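You operate a simulated robot arm through the tools that you are given. There is no shell and no other tool. Be economical: measure what you need, move in short steps, check, and stop when the job is done.

You are at the controls of a simulated robot arm. One attempt, no reset.

TASK
Fetch the black bar with a white band and stand it on top of the small green block.

It is judged by the outcome, as a careful person would: the job done as asked, and still so three seconds after it is handed in. It fails if anything else is knocked over, pushed out of place, dropped, spilled or broken.

THE ROBOT
A 7-joint arm with a two-finger parallel gripper, fixed in place. Base frame: the origin is at the foot of the arm, x ahead of it, y to its left, z up; the work surface is at about z = 0. Units: cm, degrees, N and s.
With the tool pointing down near the work surface it reaches from about 22 to 58 cm from the base axis. Its first joint turns from -66.0 to 66.0 degrees. Payload 2.5 kg.
Tool frame: the origin (TCP) lies between the finger pads and is the grasp point; the fingertips stand 2.3 cm ahead of it; z points along the fingers, y is the line along which they close. Largest opening 9.4 cm; finger width 3.8, thickness 1; the body of the gripper, 5.4 by 9.6 cm, starts 3.9 cm behind the TCP.
Orientation is told as [roll, pitch, yaw] about the base's x, y, z axes, in that order, counted from this pose: with the fingers straight down and closing along the base's y, the tool's x points along the base's -x, its y along +y and its z along -z.

THE INTERFACE
- The arm moves only by the tool move_arm. Its argument "steps" is a list that holds one entry, the list of rows, each a list of 7 numbers: the shift along the base's x, y, z in m, then the turn, a rotation vector about the base's x, y, z in degrees, then the gripper command, from -1 (shut) to 1 (fully open), values between in proportion. In form: [[[tx, ty, tz, ax, ay, az, grip], ...]]. A call has 1 to 10 rows; each row shifts and turns the commanded pose from where the row before left it. A row lasts 0.2 s, in which the tool goes at most 5 cm and 8.6 degrees; a call with a longer step from one row to the next is refused whole, and so is a gripper value outside its range. A pose out of reach is approached as far as the arm can. The call stops where the force on the tool passes 40 N (or 10 N more than at its start, if that is more) or the arm is blocked; 0.2 s more then pass. Each finger travels about 10.8 cm/s and halts on what it meets, pressing with about 34 N; the grip force reading is that of the motor and also rises with nothing between the fingers. The clock runs only during rows and for 0.2 s after the last one: add rows that do not move to give the fingers time. It gives the time, the measured TCP pose, the force on the tool (base axes), the opening and the grip force at its end, in the units of the frame above (readings bear some noise), and new pictures: "views" is both (left out), scene, wrist or none.
- Cameras (640 x 400 px; columns grow to the right, rows downward): "scene" is fixed at [10.44, -39.57, 55.57]; the picture's right is [0.92, -0.40, 0.00], its down [-0.19, -0.44, -0.88] and it looks along [0.35, 0.80, -0.48] (base axes); focal length 320 px, centre (320, 200). "wrist" rides on the gripper at [8.6, 1.6, -7.4] in the tool frame; the picture's right is [-0.18, 0.98, 0.00], its down [-0.58, -0.11, -0.81] and it looks along [-0.79, -0.15, 0.59] (tool axes); focal length 243 px, centre (320, 200). There is no depth. A picture from a camera that has moved, and an enlarged one, comes with that camera's place and axes in the base frame and with its lens.
- zoom(camera, box): a new picture of the part [left, top, right, bottom] of that camera's present view, enlarged. The clock stands still meanwhile.
- close_job(): hands the job in; it is judged then, once.

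Work in short steps. Places have to be worked out from the pictures, the camera data and where the tool is seen: move nearer, look again, correct. Check each grasp and each placing, and mend what went wrong. You have 90 turns and 200 pictures in all, those below and enlarged ones among them. Open the gripper and draw the arm clear of the work before you hand the job in, unless the task says otherwise; then end with one line.

The tools are called as name(argument=value, ...) on one line, values as JSON. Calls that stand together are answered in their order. move_arm: Moves the arm, as the interface text tells. Its arguments: {"type":"object","properties":{"steps":{"type":"array"},"views":{"type":"string","enum":["both","scene","wrist","none"]}},"required":["steps"]} The other tools are called the same way: zoom (camera, box) takes an enlarged picture of a part of a camera's view; close_job () hands the job in.

At the start:

```text
time: 0.0
position: [33.5, 17.01, 25.89]
tcp_rot: [0.1, 0.0, 0.0]
contact_force: [0.8, -0.6, -0.3]
opening: 9.4
gripper_force: 0.0
```

scene: 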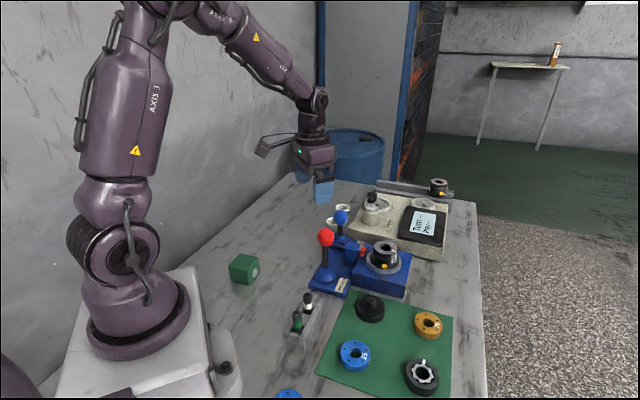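
wrist: 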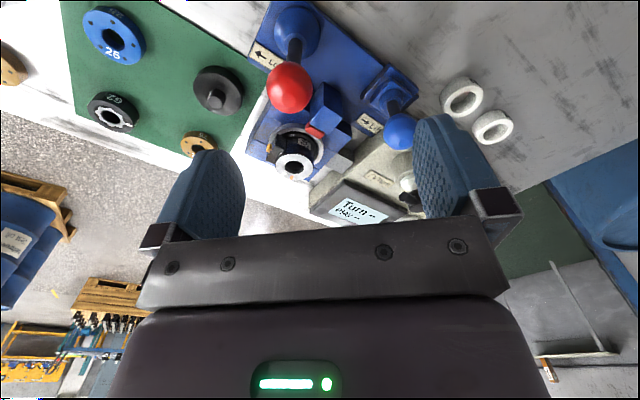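

The small rack near (300,315) appears to hold bars; I'll enlarge it and the green block.

zoom(camera="scene", box=[260, 270, 360, 350])

zoom(camera="scene", box=[200, 230, 300, 300])

```text
5.00 times, centred on (310, 310) of scene
camera zoom: at [10.44, -39.57, 55.57], right [0.92, -0.4, 0.0], down [-0.19, -0.44, -0.88], along [0.35, 0.8, -0.48], focal length 1598 px, centre (370, -350)
```

zoom: 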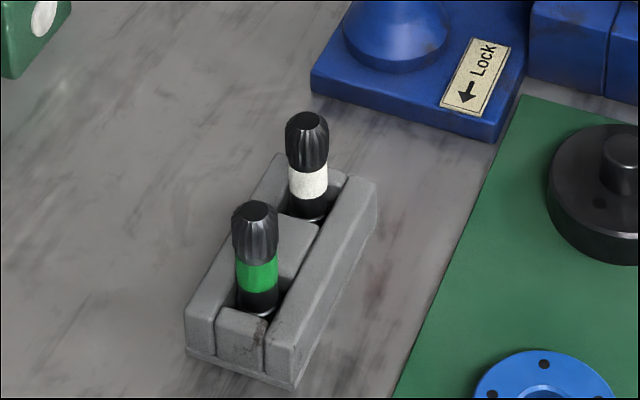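

```text
5.71 times, centred on (250, 265) of scene
camera zoom: at [10.44, -39.57, 55.57], right [0.92, -0.4, 0.0], down [-0.19, -0.44, -0.88], along [0.35, 0.8, -0.48], focal length 1827 px, centre (720, -171)
```

zoom: 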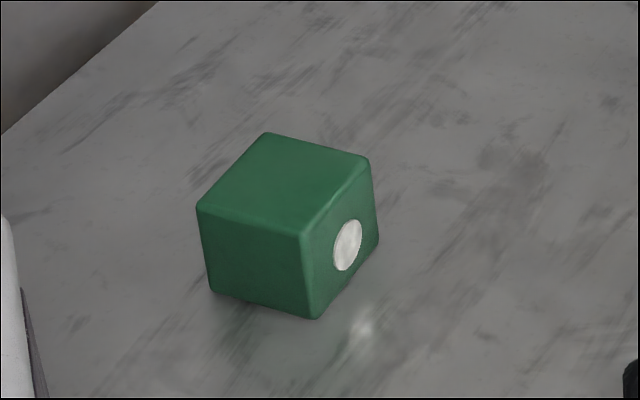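

The white-banded bar stands in a slot rack at about (26.8, 4.1), with the rack's long axis near 45°. The green block is at about (18, 25). I'll move over the bar at a height, yawed +45°, and look.

move_arm(steps=[[[-0.011, -0.022, -0.01, 0, 0, 7.5, 1], [-0.011, -0.022, -0.01, 0, 0, 7.5, 1], [-0.011, -0.022, -0.01, 0, 0, 7.5, 1], [-0.011, -0.022, -0.01, 0, 0, 7.5, 1], [-0.011, -0.022, -0.01, 0, 0, 7.5, 1], [-0.011, -0.02, -0.01, 0, 0, 7.5, 1], [0, 0, 0, 0, 0, 0, 1]]])

```text
time: 1.6
position: [26.67, 4.01, 19.79]
tcp_rot: [0.0, 0.0, 45.1]
contact_force: [0.1, 0.2, -0.4]
opening: 9.41
gripper_force: 0.1
camera wrist: at [19.65, -1.02, 27.13], right [-0.57, 0.82, 0.0], down [0.49, 0.34, 0.81], along [0.66, 0.46, -0.59], focal length 243 px, centre (320, 200)
```

scene: 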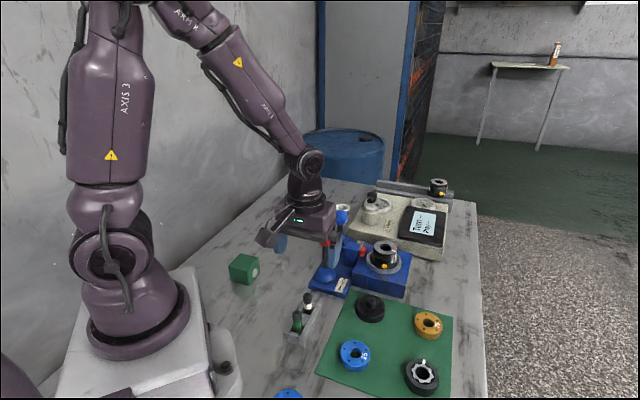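
wrist: 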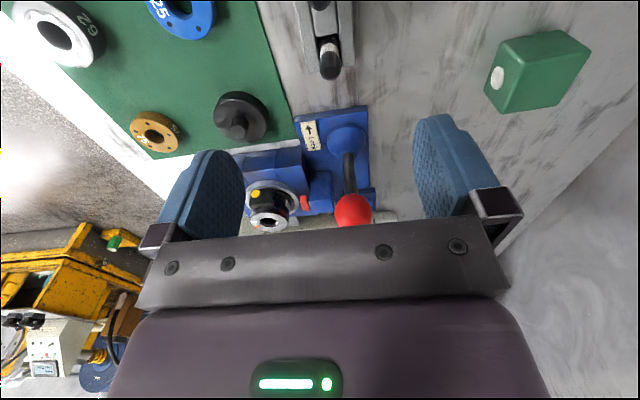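

zoom(camera="wrist", box=[260, 0, 420, 100])

zoom(camera="wrist", box=[460, 10, 620, 130])

```text
4.00 times, centred on (340, 50) of wrist
camera zoom: at [19.65, -1.02, 27.13], right [-0.57, 0.82, 0.0], down [0.49, 0.34, 0.81], along [0.66, 0.46, -0.59], focal length 970 px, centre (240, 800)
```

zoom: 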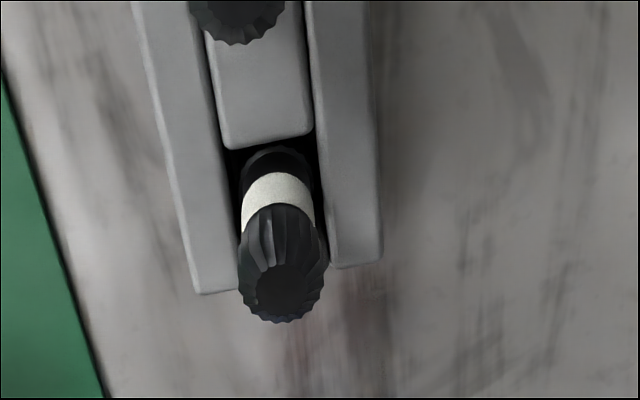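

```text
3.33 times, centred on (540, 70) of wrist
camera zoom: at [19.65, -1.02, 27.13], right [-0.57, 0.82, 0.0], down [0.49, 0.34, 0.81], along [0.66, 0.46, -0.59], focal length 809 px, centre (-413, 633)
```

zoom: 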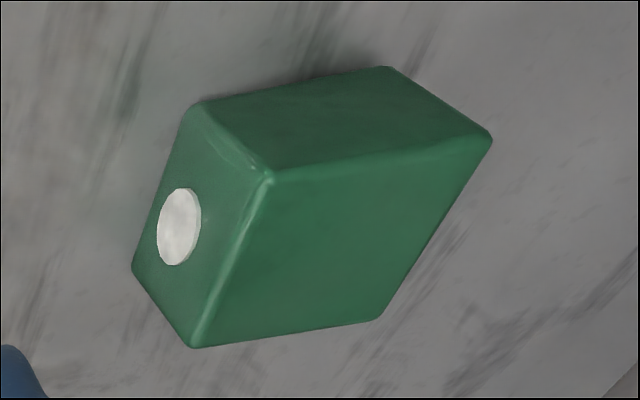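

Triangulating puts the bar top at about (27.2, 5.2, 7.2), the rack top at z≈2.6, the block top centre at about (17.5, 21.7, 6.2), and the red lever ball at about (35.4, 14, 13), which is clear. I'll descend to z≈11.5 and look again.

move_arm(steps=[[[0.002, 0.004, -0.02, 0, 0, 0, 1], [0.002, 0.004, -0.02, 0, 0, 0, 1], [0.001, 0.003, -0.02, 0, 0, 0, 1], [0, 0, -0.022, 0, 0, 0, 1], [0, 0, 0, 0, 0, 0, 1]]])

```text
time: 2.8
position: [27.34, 5.05, 11.69]
tcp_rot: [-0.1, 0.0, 45.0]
contact_force: [0.2, -0.3, -0.9]
opening: 9.42
gripper_force: 0.1
camera wrist: at [20.08, 0.12, 19.1], right [-0.56, 0.83, 0.0], down [0.49, 0.33, 0.81], along [0.67, 0.46, -0.59], focal length 243 px, centre (320, 200)
```

scene: 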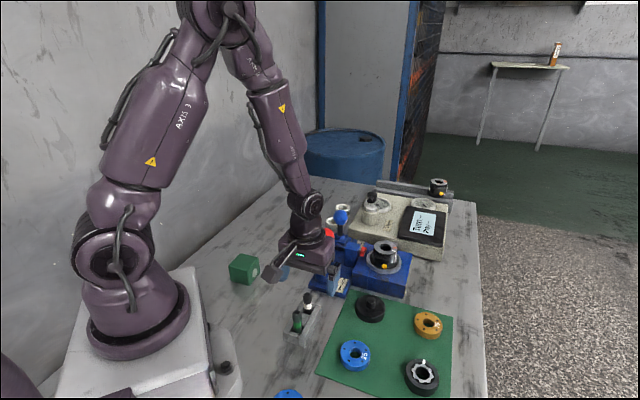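
wrist: 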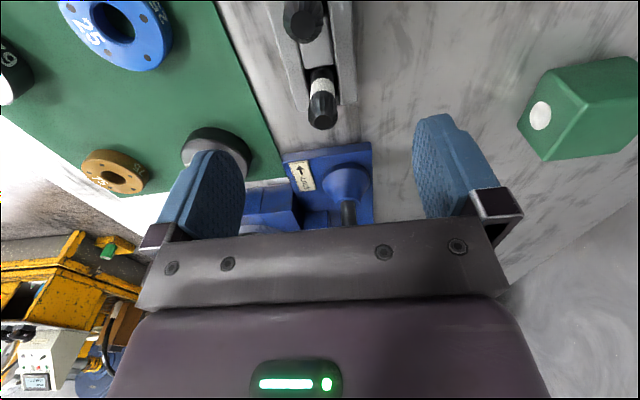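

zoom(camera="wrist", box=[280, 60, 376, 140])

```text
5.00 times, centred on (328, 100) of wrist
camera zoom: at [20.08, 0.12, 19.1], right [-0.56, 0.83, 0.0], down [0.49, 0.33, 0.81], along [0.67, 0.46, -0.59], focal length 1213 px, centre (280, 700)
```

zoom: 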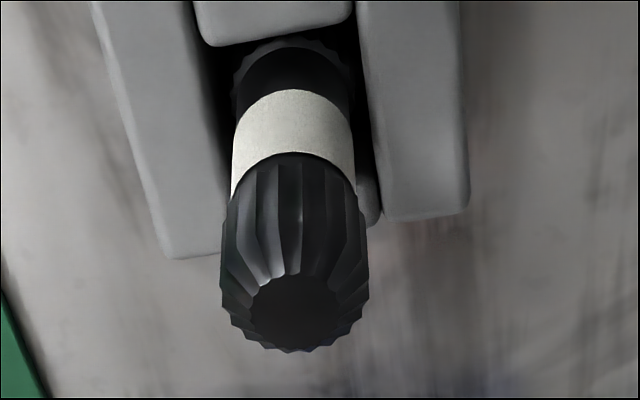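

Bar top refined to (27.1, 5.2, 7.2), and it stands vertical. I'll shift slightly, go down to z≈5.9 (fingertips 3.6, above the rack) and close.

move_arm(steps=[[[-0.002, 0.0015, -0.015, 0, 0, 0, 1], [0, 0, -0.02, 0, 0, 0, 1], [0, 0, -0.015, 0, 0, 0, 1], [0, 0, -0.008, 0, 0, 0, 1], [0, 0, 0, 0, 0, 0, 1]]])

```text
time: 4.0
position: [27.12, 5.1, 5.86]
tcp_rot: [0.0, -0.1, 45.0]
contact_force: [0.2, -0.7, 0.1]
opening: 9.43
gripper_force: 0.1
camera wrist: at [19.93, 0.14, 13.22], right [-0.56, 0.83, 0.0], down [0.49, 0.33, 0.81], along [0.67, 0.46, -0.59], focal length 243 px, centre (320, 200)
```

scene: 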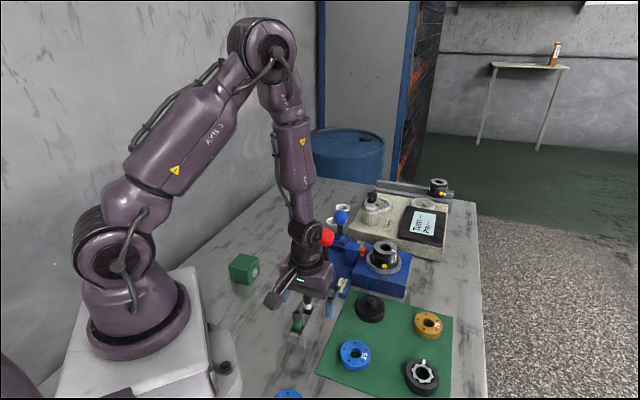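
wrist: 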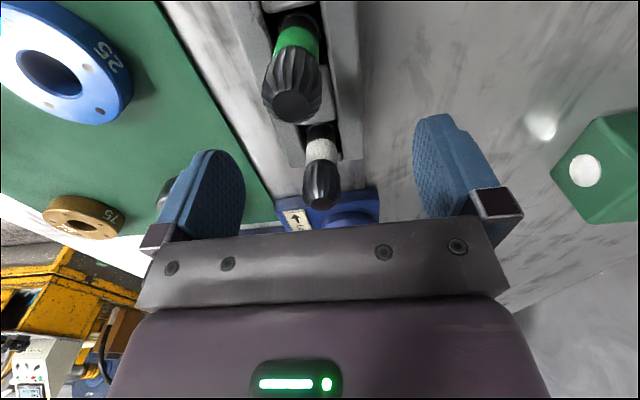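

The bar is centred between the fingers, so I'll close.

move_arm(steps=[[[0, 0, 0, 0, 0, 0, 0], [0, 0, 0, 0, 0, 0, -0.5], [0, 0, 0, 0, 0, 0, -1], [0, 0, 0, 0, 0, 0, -1], [0, 0, 0, 0, 0, 0, -1]]])

```text
time: 5.2
position: [27.13, 5.07, 5.84]
tcp_rot: [0.1, 0.0, 45.0]
contact_force: [-0.4, 0.2, 0.0]
opening: 1.64
gripper_force: 34.2
camera wrist: at [19.92, 0.14, 13.23], right [-0.56, 0.83, 0.0], down [0.49, 0.33, 0.81], along [0.67, 0.46, -0.59], focal length 243 px, centre (320, 200)
```

scene: 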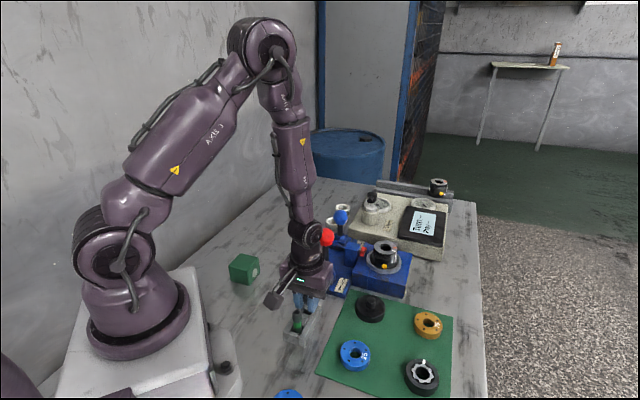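
wrist: 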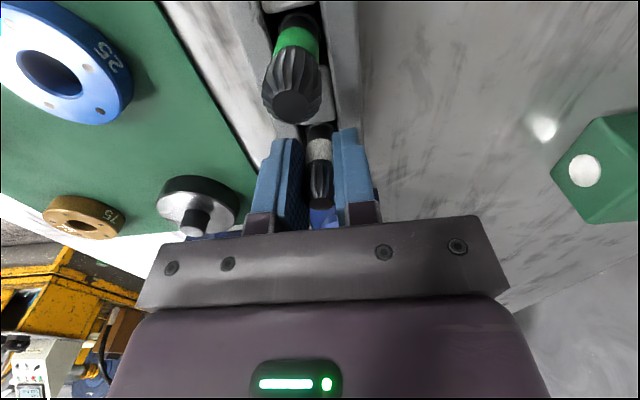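

Gripped at 1.64 cm. I'll lift straight up, slowly at first.

move_arm(steps=[[[0, 0, 0.01, 0, 0, 0, -1], [0, 0, 0.015, 0, 0, 0, -1], [0, 0, 0.02, 0, 0, 0, -1], [0, 0, 0.03, 0, 0, 0, -1], [0, 0, 0.03, 0, 0, 0, -1], [0, 0, 0.02, 0, 0, 0, -1], [0, 0, 0, 0, 0, 0, -1]]])

```text
time: 6.8
position: [27.18, 5.07, 18.39]
tcp_rot: [-0.1, 0.1, 45.1]
contact_force: [-0.4, 0.0, -1.6]
opening: 1.66
gripper_force: 33.5
camera wrist: at [19.93, 0.17, 25.73], right [-0.56, 0.83, 0.0], down [0.49, 0.33, 0.81], along [0.67, 0.46, -0.59], focal length 243 px, centre (320, 200)
```

scene: 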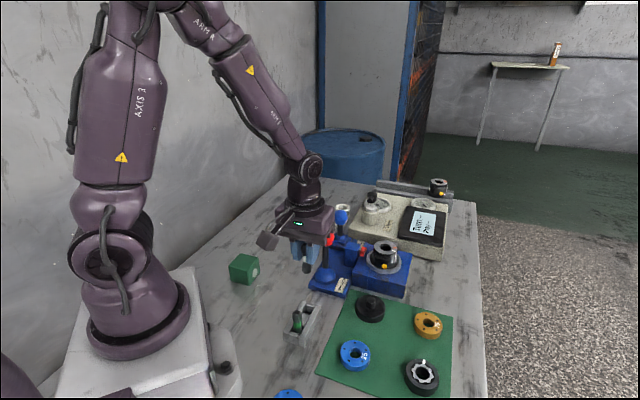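
wrist: 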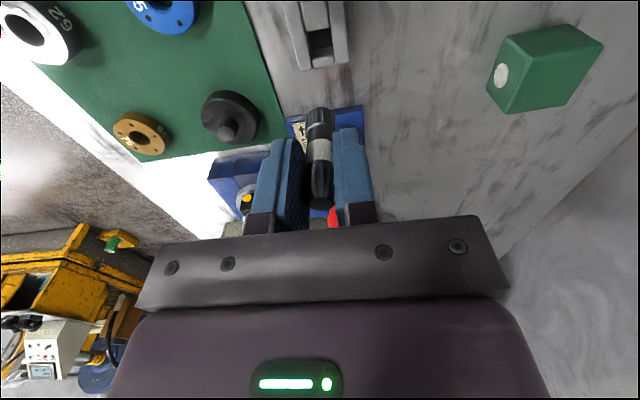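

The bar is out and held. I'll zoom to check for tilt and measure its lower end.

zoom(camera="wrist", box=[272, 80, 368, 220])

zoom(camera="scene", box=[260, 220, 350, 290])

zoom(camera="wrist", box=[460, 10, 620, 130])

```text
2.86 times, centred on (320, 150) of wrist
camera zoom: at [19.93, 0.17, 25.73], right [-0.56, 0.83, 0.0], down [0.49, 0.33, 0.81], along [0.67, 0.46, -0.59], focal length 693 px, centre (320, 343)
```

zoom: 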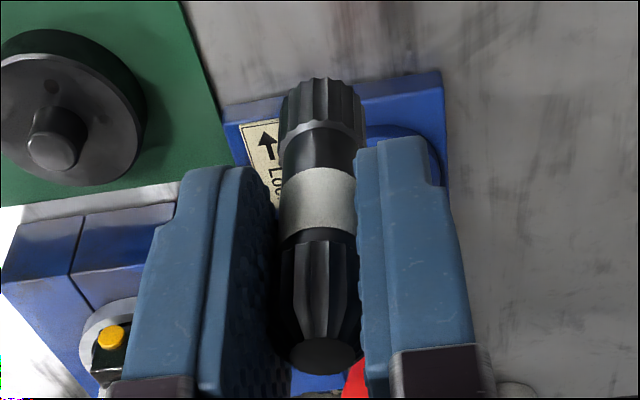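

```text
5.71 times, centred on (305, 255) of scene
camera zoom: at [10.44, -39.57, 55.57], right [0.92, -0.4, 0.0], down [-0.19, -0.44, -0.88], along [0.35, 0.8, -0.48], focal length 1827 px, centre (406, -114)
```

zoom: 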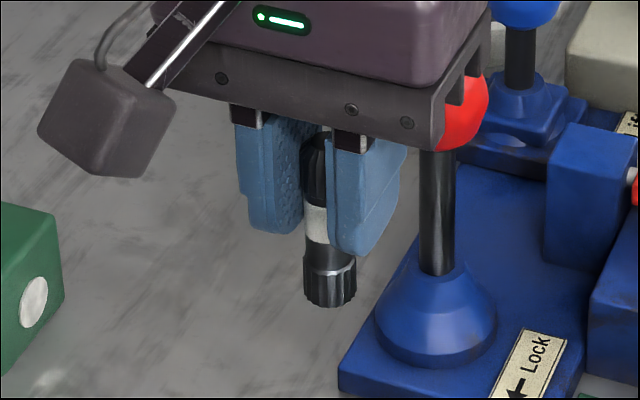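

```text
3.33 times, centred on (540, 70) of wrist
camera zoom: at [19.93, 0.17, 25.73], right [-0.56, 0.83, 0.0], down [0.49, 0.33, 0.81], along [0.67, 0.46, -0.59], focal length 809 px, centre (-413, 633)
```

zoom: 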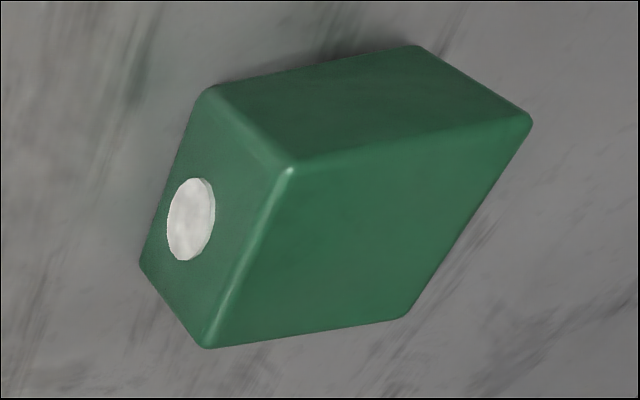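

The bar's lower end is about 5.1 cm below the TCP and it hangs plumb. The block is a cube of about 5 cm centred near (17.8, 23.4). I'll carry the bar over there at height and look.

move_arm(steps=[[[-0.008, 0.015, 0, 0, 0, 0, -1], [-0.012, 0.024, 0, 0, 0, 0, -1], [-0.014, 0.028, 0, 0, 0, 0, -1], [-0.014, 0.028, 0, 0, 0, 0, -1], [-0.014, 0.028, 0, 0, 0, 0, -1], [-0.014, 0.028, -0.01, 0, 0, 0, -1], [-0.012, 0.022, -0.01, 0, 0, 0, -1], [-0.006, 0.01, -0.01, 0, 0, 0, -1], [0, 0, 0, 0, 0, 0, -1]]])

```text
time: 8.8
position: [17.67, 23.42, 15.47]
tcp_rot: [0.0, 0.0, 45.0]
contact_force: [-0.8, -0.2, -1.0]
opening: 1.67
gripper_force: 33.9
camera wrist: at [10.49, 18.46, 22.85], right [-0.56, 0.83, 0.0], down [0.49, 0.33, 0.81], along [0.67, 0.46, -0.59], focal length 243 px, centre (320, 200)
```

scene: 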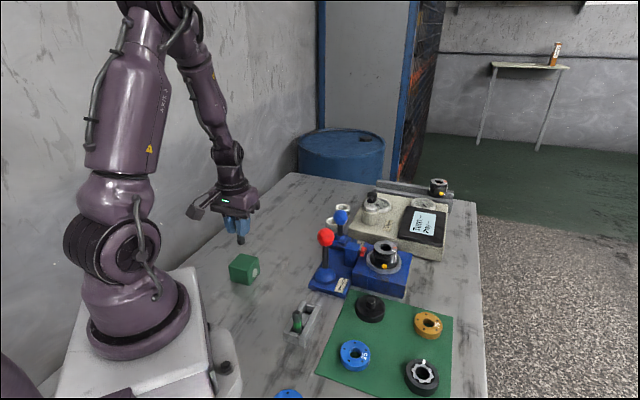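
wrist: 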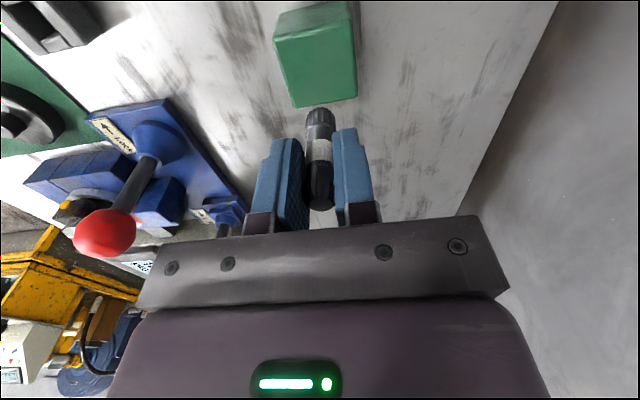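

zoom(camera="wrist", box=[240, 0, 400, 120])

zoom(camera="scene", box=[190, 210, 290, 290])

```text
3.33 times, centred on (320, 60) of wrist
camera zoom: at [10.49, 18.46, 22.85], right [-0.56, 0.83, 0.0], down [0.49, 0.33, 0.81], along [0.67, 0.46, -0.59], focal length 809 px, centre (320, 667)
```

zoom: 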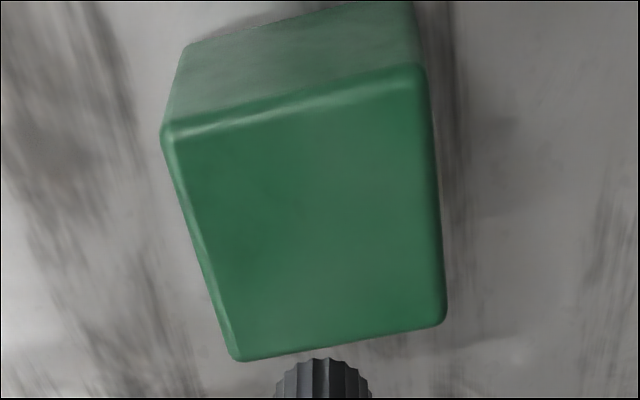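

```text
5.00 times, centred on (240, 250) of scene
camera zoom: at [10.44, -39.57, 55.57], right [0.92, -0.4, 0.0], down [-0.19, -0.44, -0.88], along [0.35, 0.8, -0.48], focal length 1598 px, centre (720, -50)
```

zoom: 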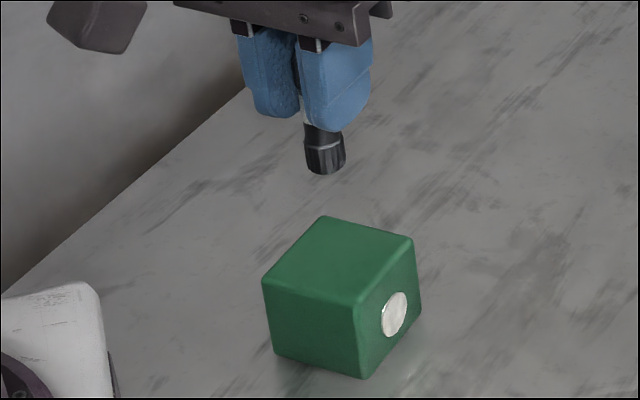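

Both views agree that the block top centre is (17.7, 23.4, 4.95), right below the TCP. I expect contact at TCP z≈9.9, so I'll go to 10.6 first and inspect.

move_arm(steps=[[[0, 0, -0.015, 0, 0, 0, -1], [0, 0, -0.015, 0, 0, 0, -1], [0, 0, -0.012, 0, 0, 0, -1], [0, 0, -0.007, 0, 0, 0, -1], [0, 0, 0, 0, 0, 0, -1]]], views="none")

zoom(camera="wrist", box=[240, 40, 400, 140])

zoom(camera="scene", box=[200, 220, 290, 290])

```text
time: 10.0
position: [17.65, 23.37, 10.58]
tcp_rot: [0.1, -0.1, 45.0]
contact_force: [-1.4, -0.4, 3.7]
opening: 1.63
gripper_force: 33.6
```

```text
4.00 times, centred on (320, 90) of wrist
camera zoom: at [10.51, 18.48, 17.83], right [-0.57, 0.82, 0.0], down [0.49, 0.33, 0.81], along [0.67, 0.46, -0.59], focal length 970 px, centre (320, 640)
```

zoom: 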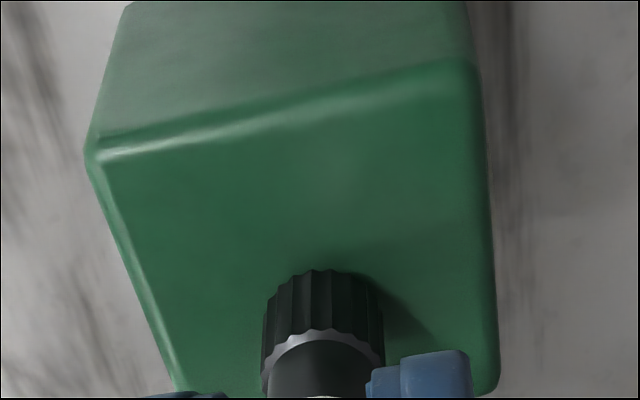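

```text
5.71 times, centred on (245, 255) of scene
camera zoom: at [10.44, -39.57, 55.57], right [0.92, -0.4, 0.0], down [-0.19, -0.44, -0.88], along [0.35, 0.8, -0.48], focal length 1827 px, centre (749, -114)
```

zoom: 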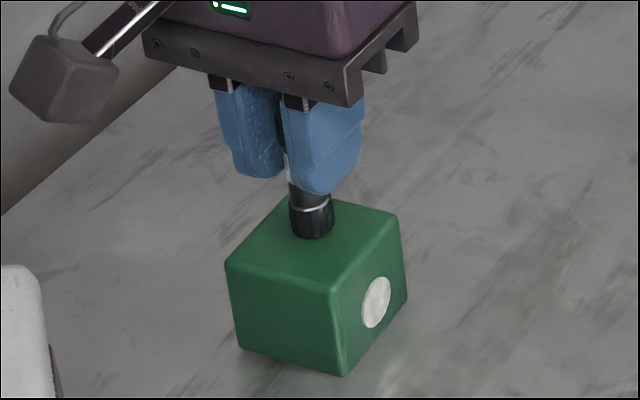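

The bar is near the block's centre and force z is about 3.7 N, so contact may be starting. I'll creep down 2 mm and read the force.

move_arm(steps=[[[0, 0, -0.002, 0, 0, 0, -1], [0, 0, 0, 0, 0, 0, -1]]], views="none")

```text
time: 10.6
position: [17.82, 23.56, 10.45]
tcp_rot: [0.0, -0.1, 45.0]
contact_force: [-2.1, -2.2, 22.4]
opening: 1.65
gripper_force: 33.9
```

Contact is firm at 22 N. I'll ease up 1.5 mm and look at the seating.

move_arm(steps=[[[0, 0, 0.0015, 0, 0, 0, -1], [0, 0, 0, 0, 0, 0, -1]]], views="none")

zoom(camera="wrist", box=[240, 50, 400, 210])

zoom(camera="scene", box=[210, 220, 280, 280])

```text
time: 11.2
position: [17.66, 23.35, 10.38]
tcp_rot: [0.0, 0.2, 45.0]
contact_force: [0.1, -0.1, -0.8]
opening: 1.65
gripper_force: 33.9
```

```text
2.50 times, centred on (320, 130) of wrist
camera zoom: at [10.5, 18.44, 17.74], right [-0.56, 0.83, 0.0], down [0.49, 0.33, 0.81], along [0.67, 0.45, -0.59], focal length 606 px, centre (320, 375)
```

zoom: 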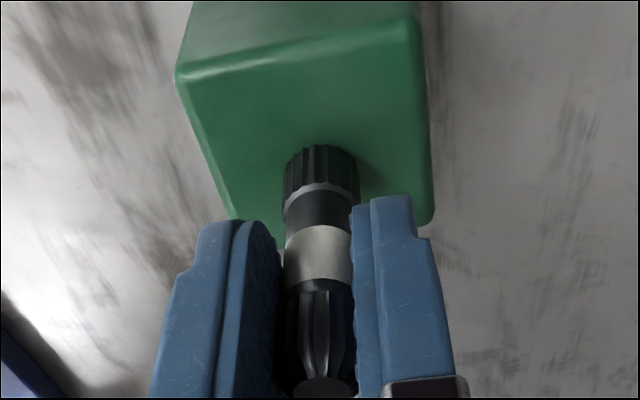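

```text
6.67 times, centred on (245, 250) of scene
camera zoom: at [10.44, -39.57, 55.57], right [0.92, -0.4, 0.0], down [-0.19, -0.44, -0.88], along [0.35, 0.8, -0.48], focal length 2131 px, centre (820, -133)
```

zoom: 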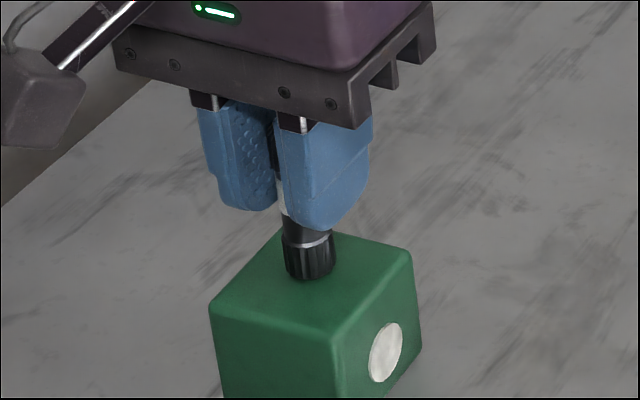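

Both views show the bar about 0.9 cm beyond the block's centre, offset roughly (+0.4, +0.8). I'll raise slightly, recentre, and lower again to just above contact.

move_arm(steps=[[[0, 0, 0.008, 0, 0, 0, -1], [-0.0035, -0.008, 0, 0, 0, 0, -1], [0, 0, -0.006, 0, 0, 0, -1], [0, 0, 0, 0, 0, 0, -1]]], views="none")

zoom(camera="wrist", box=[240, 50, 400, 210])

zoom(camera="scene", box=[210, 220, 280, 290])

```text
time: 12.2
position: [17.43, 22.73, 10.59]
tcp_rot: [-0.1, 0.0, 45.0]
contact_force: [-0.8, 0.3, -1.7]
opening: 1.61
gripper_force: 33.1
```

```text
2.50 times, centred on (320, 130) of wrist
camera zoom: at [10.24, 17.76, 17.96], right [-0.56, 0.83, 0.0], down [0.49, 0.33, 0.81], along [0.67, 0.46, -0.59], focal length 606 px, centre (320, 375)
```

zoom: 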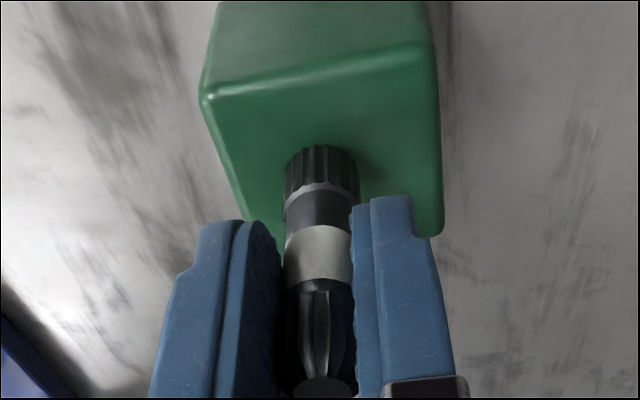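

```text
5.71 times, centred on (245, 255) of scene
camera zoom: at [10.44, -39.57, 55.57], right [0.92, -0.4, 0.0], down [-0.19, -0.44, -0.88], along [0.35, 0.8, -0.48], focal length 1827 px, centre (749, -114)
```

zoom: 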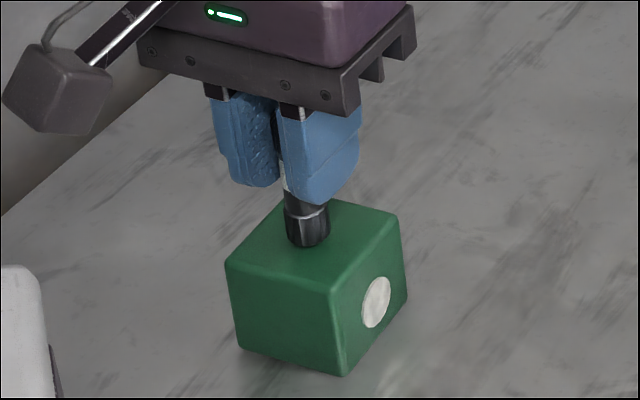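

Now well centred. I'll creep down 1 mm at a time.

move_arm(steps=[[[0, 0, -0.001, 0, 0, 0, -1], [0, 0, 0, 0, 0, 0, -1]]], views="none")

```text
time: 12.8
position: [17.38, 22.8, 10.5]
tcp_rot: [0.0, 0.0, 45.0]
contact_force: [0.4, 0.2, -0.3]
opening: 1.62
gripper_force: 34.2
```

move_arm(steps=[[[0, 0, -0.001, 0, 0, 0, -1], [0, 0, 0, 0, 0, 0, -1]]], views="none")

```text
time: 13.4
position: [17.38, 22.65, 10.41]
tcp_rot: [0.0, 0.0, 45.1]
contact_force: [-0.6, -1.0, -1.3]
opening: 1.64
gripper_force: 34.3
```

Still no contact; another 1 mm.

move_arm(steps=[[[0, 0, -0.001, 0, 0, 0, -1], [0, 0, 0, 0, 0, 0, -1]]], views="none")

```text
time: 14.0
position: [17.29, 22.61, 10.42]
tcp_rot: [0.1, -0.1, 45.0]
contact_force: [0.5, 0.3, -0.5]
opening: 1.61
gripper_force: 33.9
```

Still about 0 N; another 1 mm.

move_arm(steps=[[[0, 0, -0.001, 0, 0, 0, -1], [0, 0, 0, 0, 0, 0, -1]]], views="none")

```text
time: 14.6
position: [17.44, 22.74, 10.28]
tcp_rot: [0.0, 0.0, 45.0]
contact_force: [-3.0, -4.7, 21.7]
opening: 1.62
gripper_force: 33.7
```

Seated at 22 N. I'll ease up 0.7 mm to relieve the load, then open the fingers in stages.

move_arm(steps=[[[0, 0, 0.0007, 0, 0, 0, -1], [0, 0, 0, 0, 0, 0, -1]]], views="none")

move_arm(steps=[[[0, 0, 0, 0, 0, 0, -0.6], [0, 0, 0, 0, 0, 0, -0.4], [0, 0, 0, 0, 0, 0, -0.2], [0, 0, 0, 0, 0, 0, 0.1], [0, 0, 0, 0, 0, 0, 0.1]]])

```text
time: 15.2
position: [17.3, 22.74, 10.37]
tcp_rot: [0.0, 0.0, 45.1]
contact_force: [-3.4, -4.5, 21.2]
opening: 1.63
gripper_force: 33.4
```

```text
time: 16.4
position: [17.36, 22.83, 10.31]
tcp_rot: [-0.1, 0.0, 45.0]
contact_force: [-0.5, -0.3, 0.4]
opening: 5.17
gripper_force: 0.0
camera wrist: at [10.21, 17.74, 17.66], right [-0.56, 0.83, 0.0], down [0.49, 0.33, 0.81], along [0.67, 0.46, -0.59], focal length 243 px, centre (320, 200)
```

scene: 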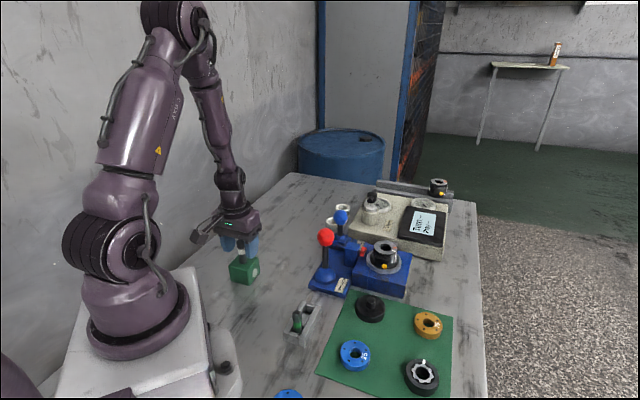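
wrist: 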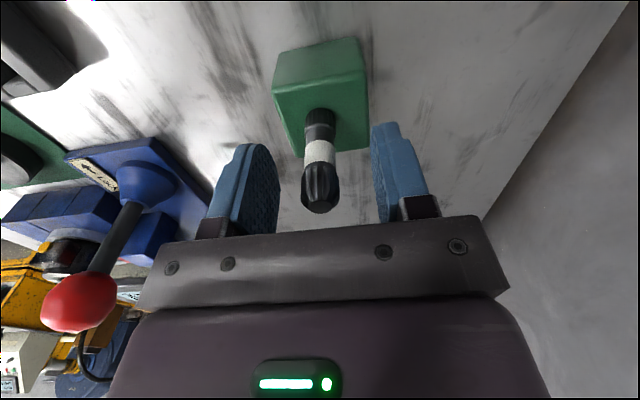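

The bar stands free on the block. I'll rise straight up and check.

move_arm(steps=[[[0, 0, 0.01, 0, 0, 0, 0.1], [0, 0, 0.02, 0, 0, 0, 0.1], [0, 0, 0.03, 0, 0, 0, 0.1], [0, 0, 0.03, 0, 0, 0, 0.3], [0, 0, 0.03, 0, 0, 0, 1], [0.01, 0, 0.02, 0, 0, 0, 1], [0, 0, 0, 0, 0, 0, 1]]])

zoom(camera="scene", box=[200, 210, 290, 290])

```text
time: 18.0
position: [18.38, 22.56, 24.27]
tcp_rot: [0.0, 0.0, 45.0]
contact_force: [0.0, -0.1, 0.7]
opening: 9.43
gripper_force: 0.0
camera wrist: at [11.19, 17.7, 31.58], right [-0.56, 0.83, 0.0], down [0.49, 0.33, 0.81], along [0.67, 0.46, -0.59], focal length 243 px, centre (320, 200)
```

scene: 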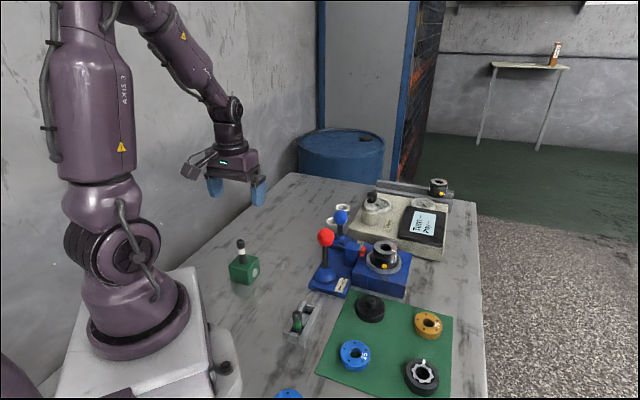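
wrist: 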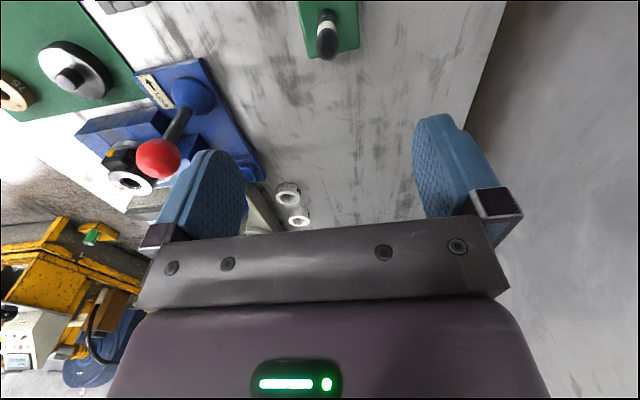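

```text
5.00 times, centred on (245, 250) of scene
camera zoom: at [10.44, -39.57, 55.57], right [0.92, -0.4, 0.0], down [-0.19, -0.44, -0.88], along [0.35, 0.8, -0.48], focal length 1598 px, centre (695, -50)
```

zoom: 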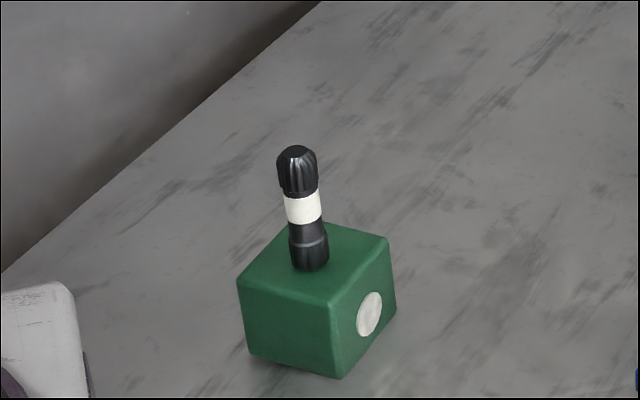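

The bar stands upright near the middle of the block, the block hasn't moved, and the arm is clear. I'll hand it in.

close_job()

```text
The job is handed in.
```

The black bar with the white band is standing upright on the small green block. The gripper is open and the arm is clear; the last pictures show nothing else disturbed.
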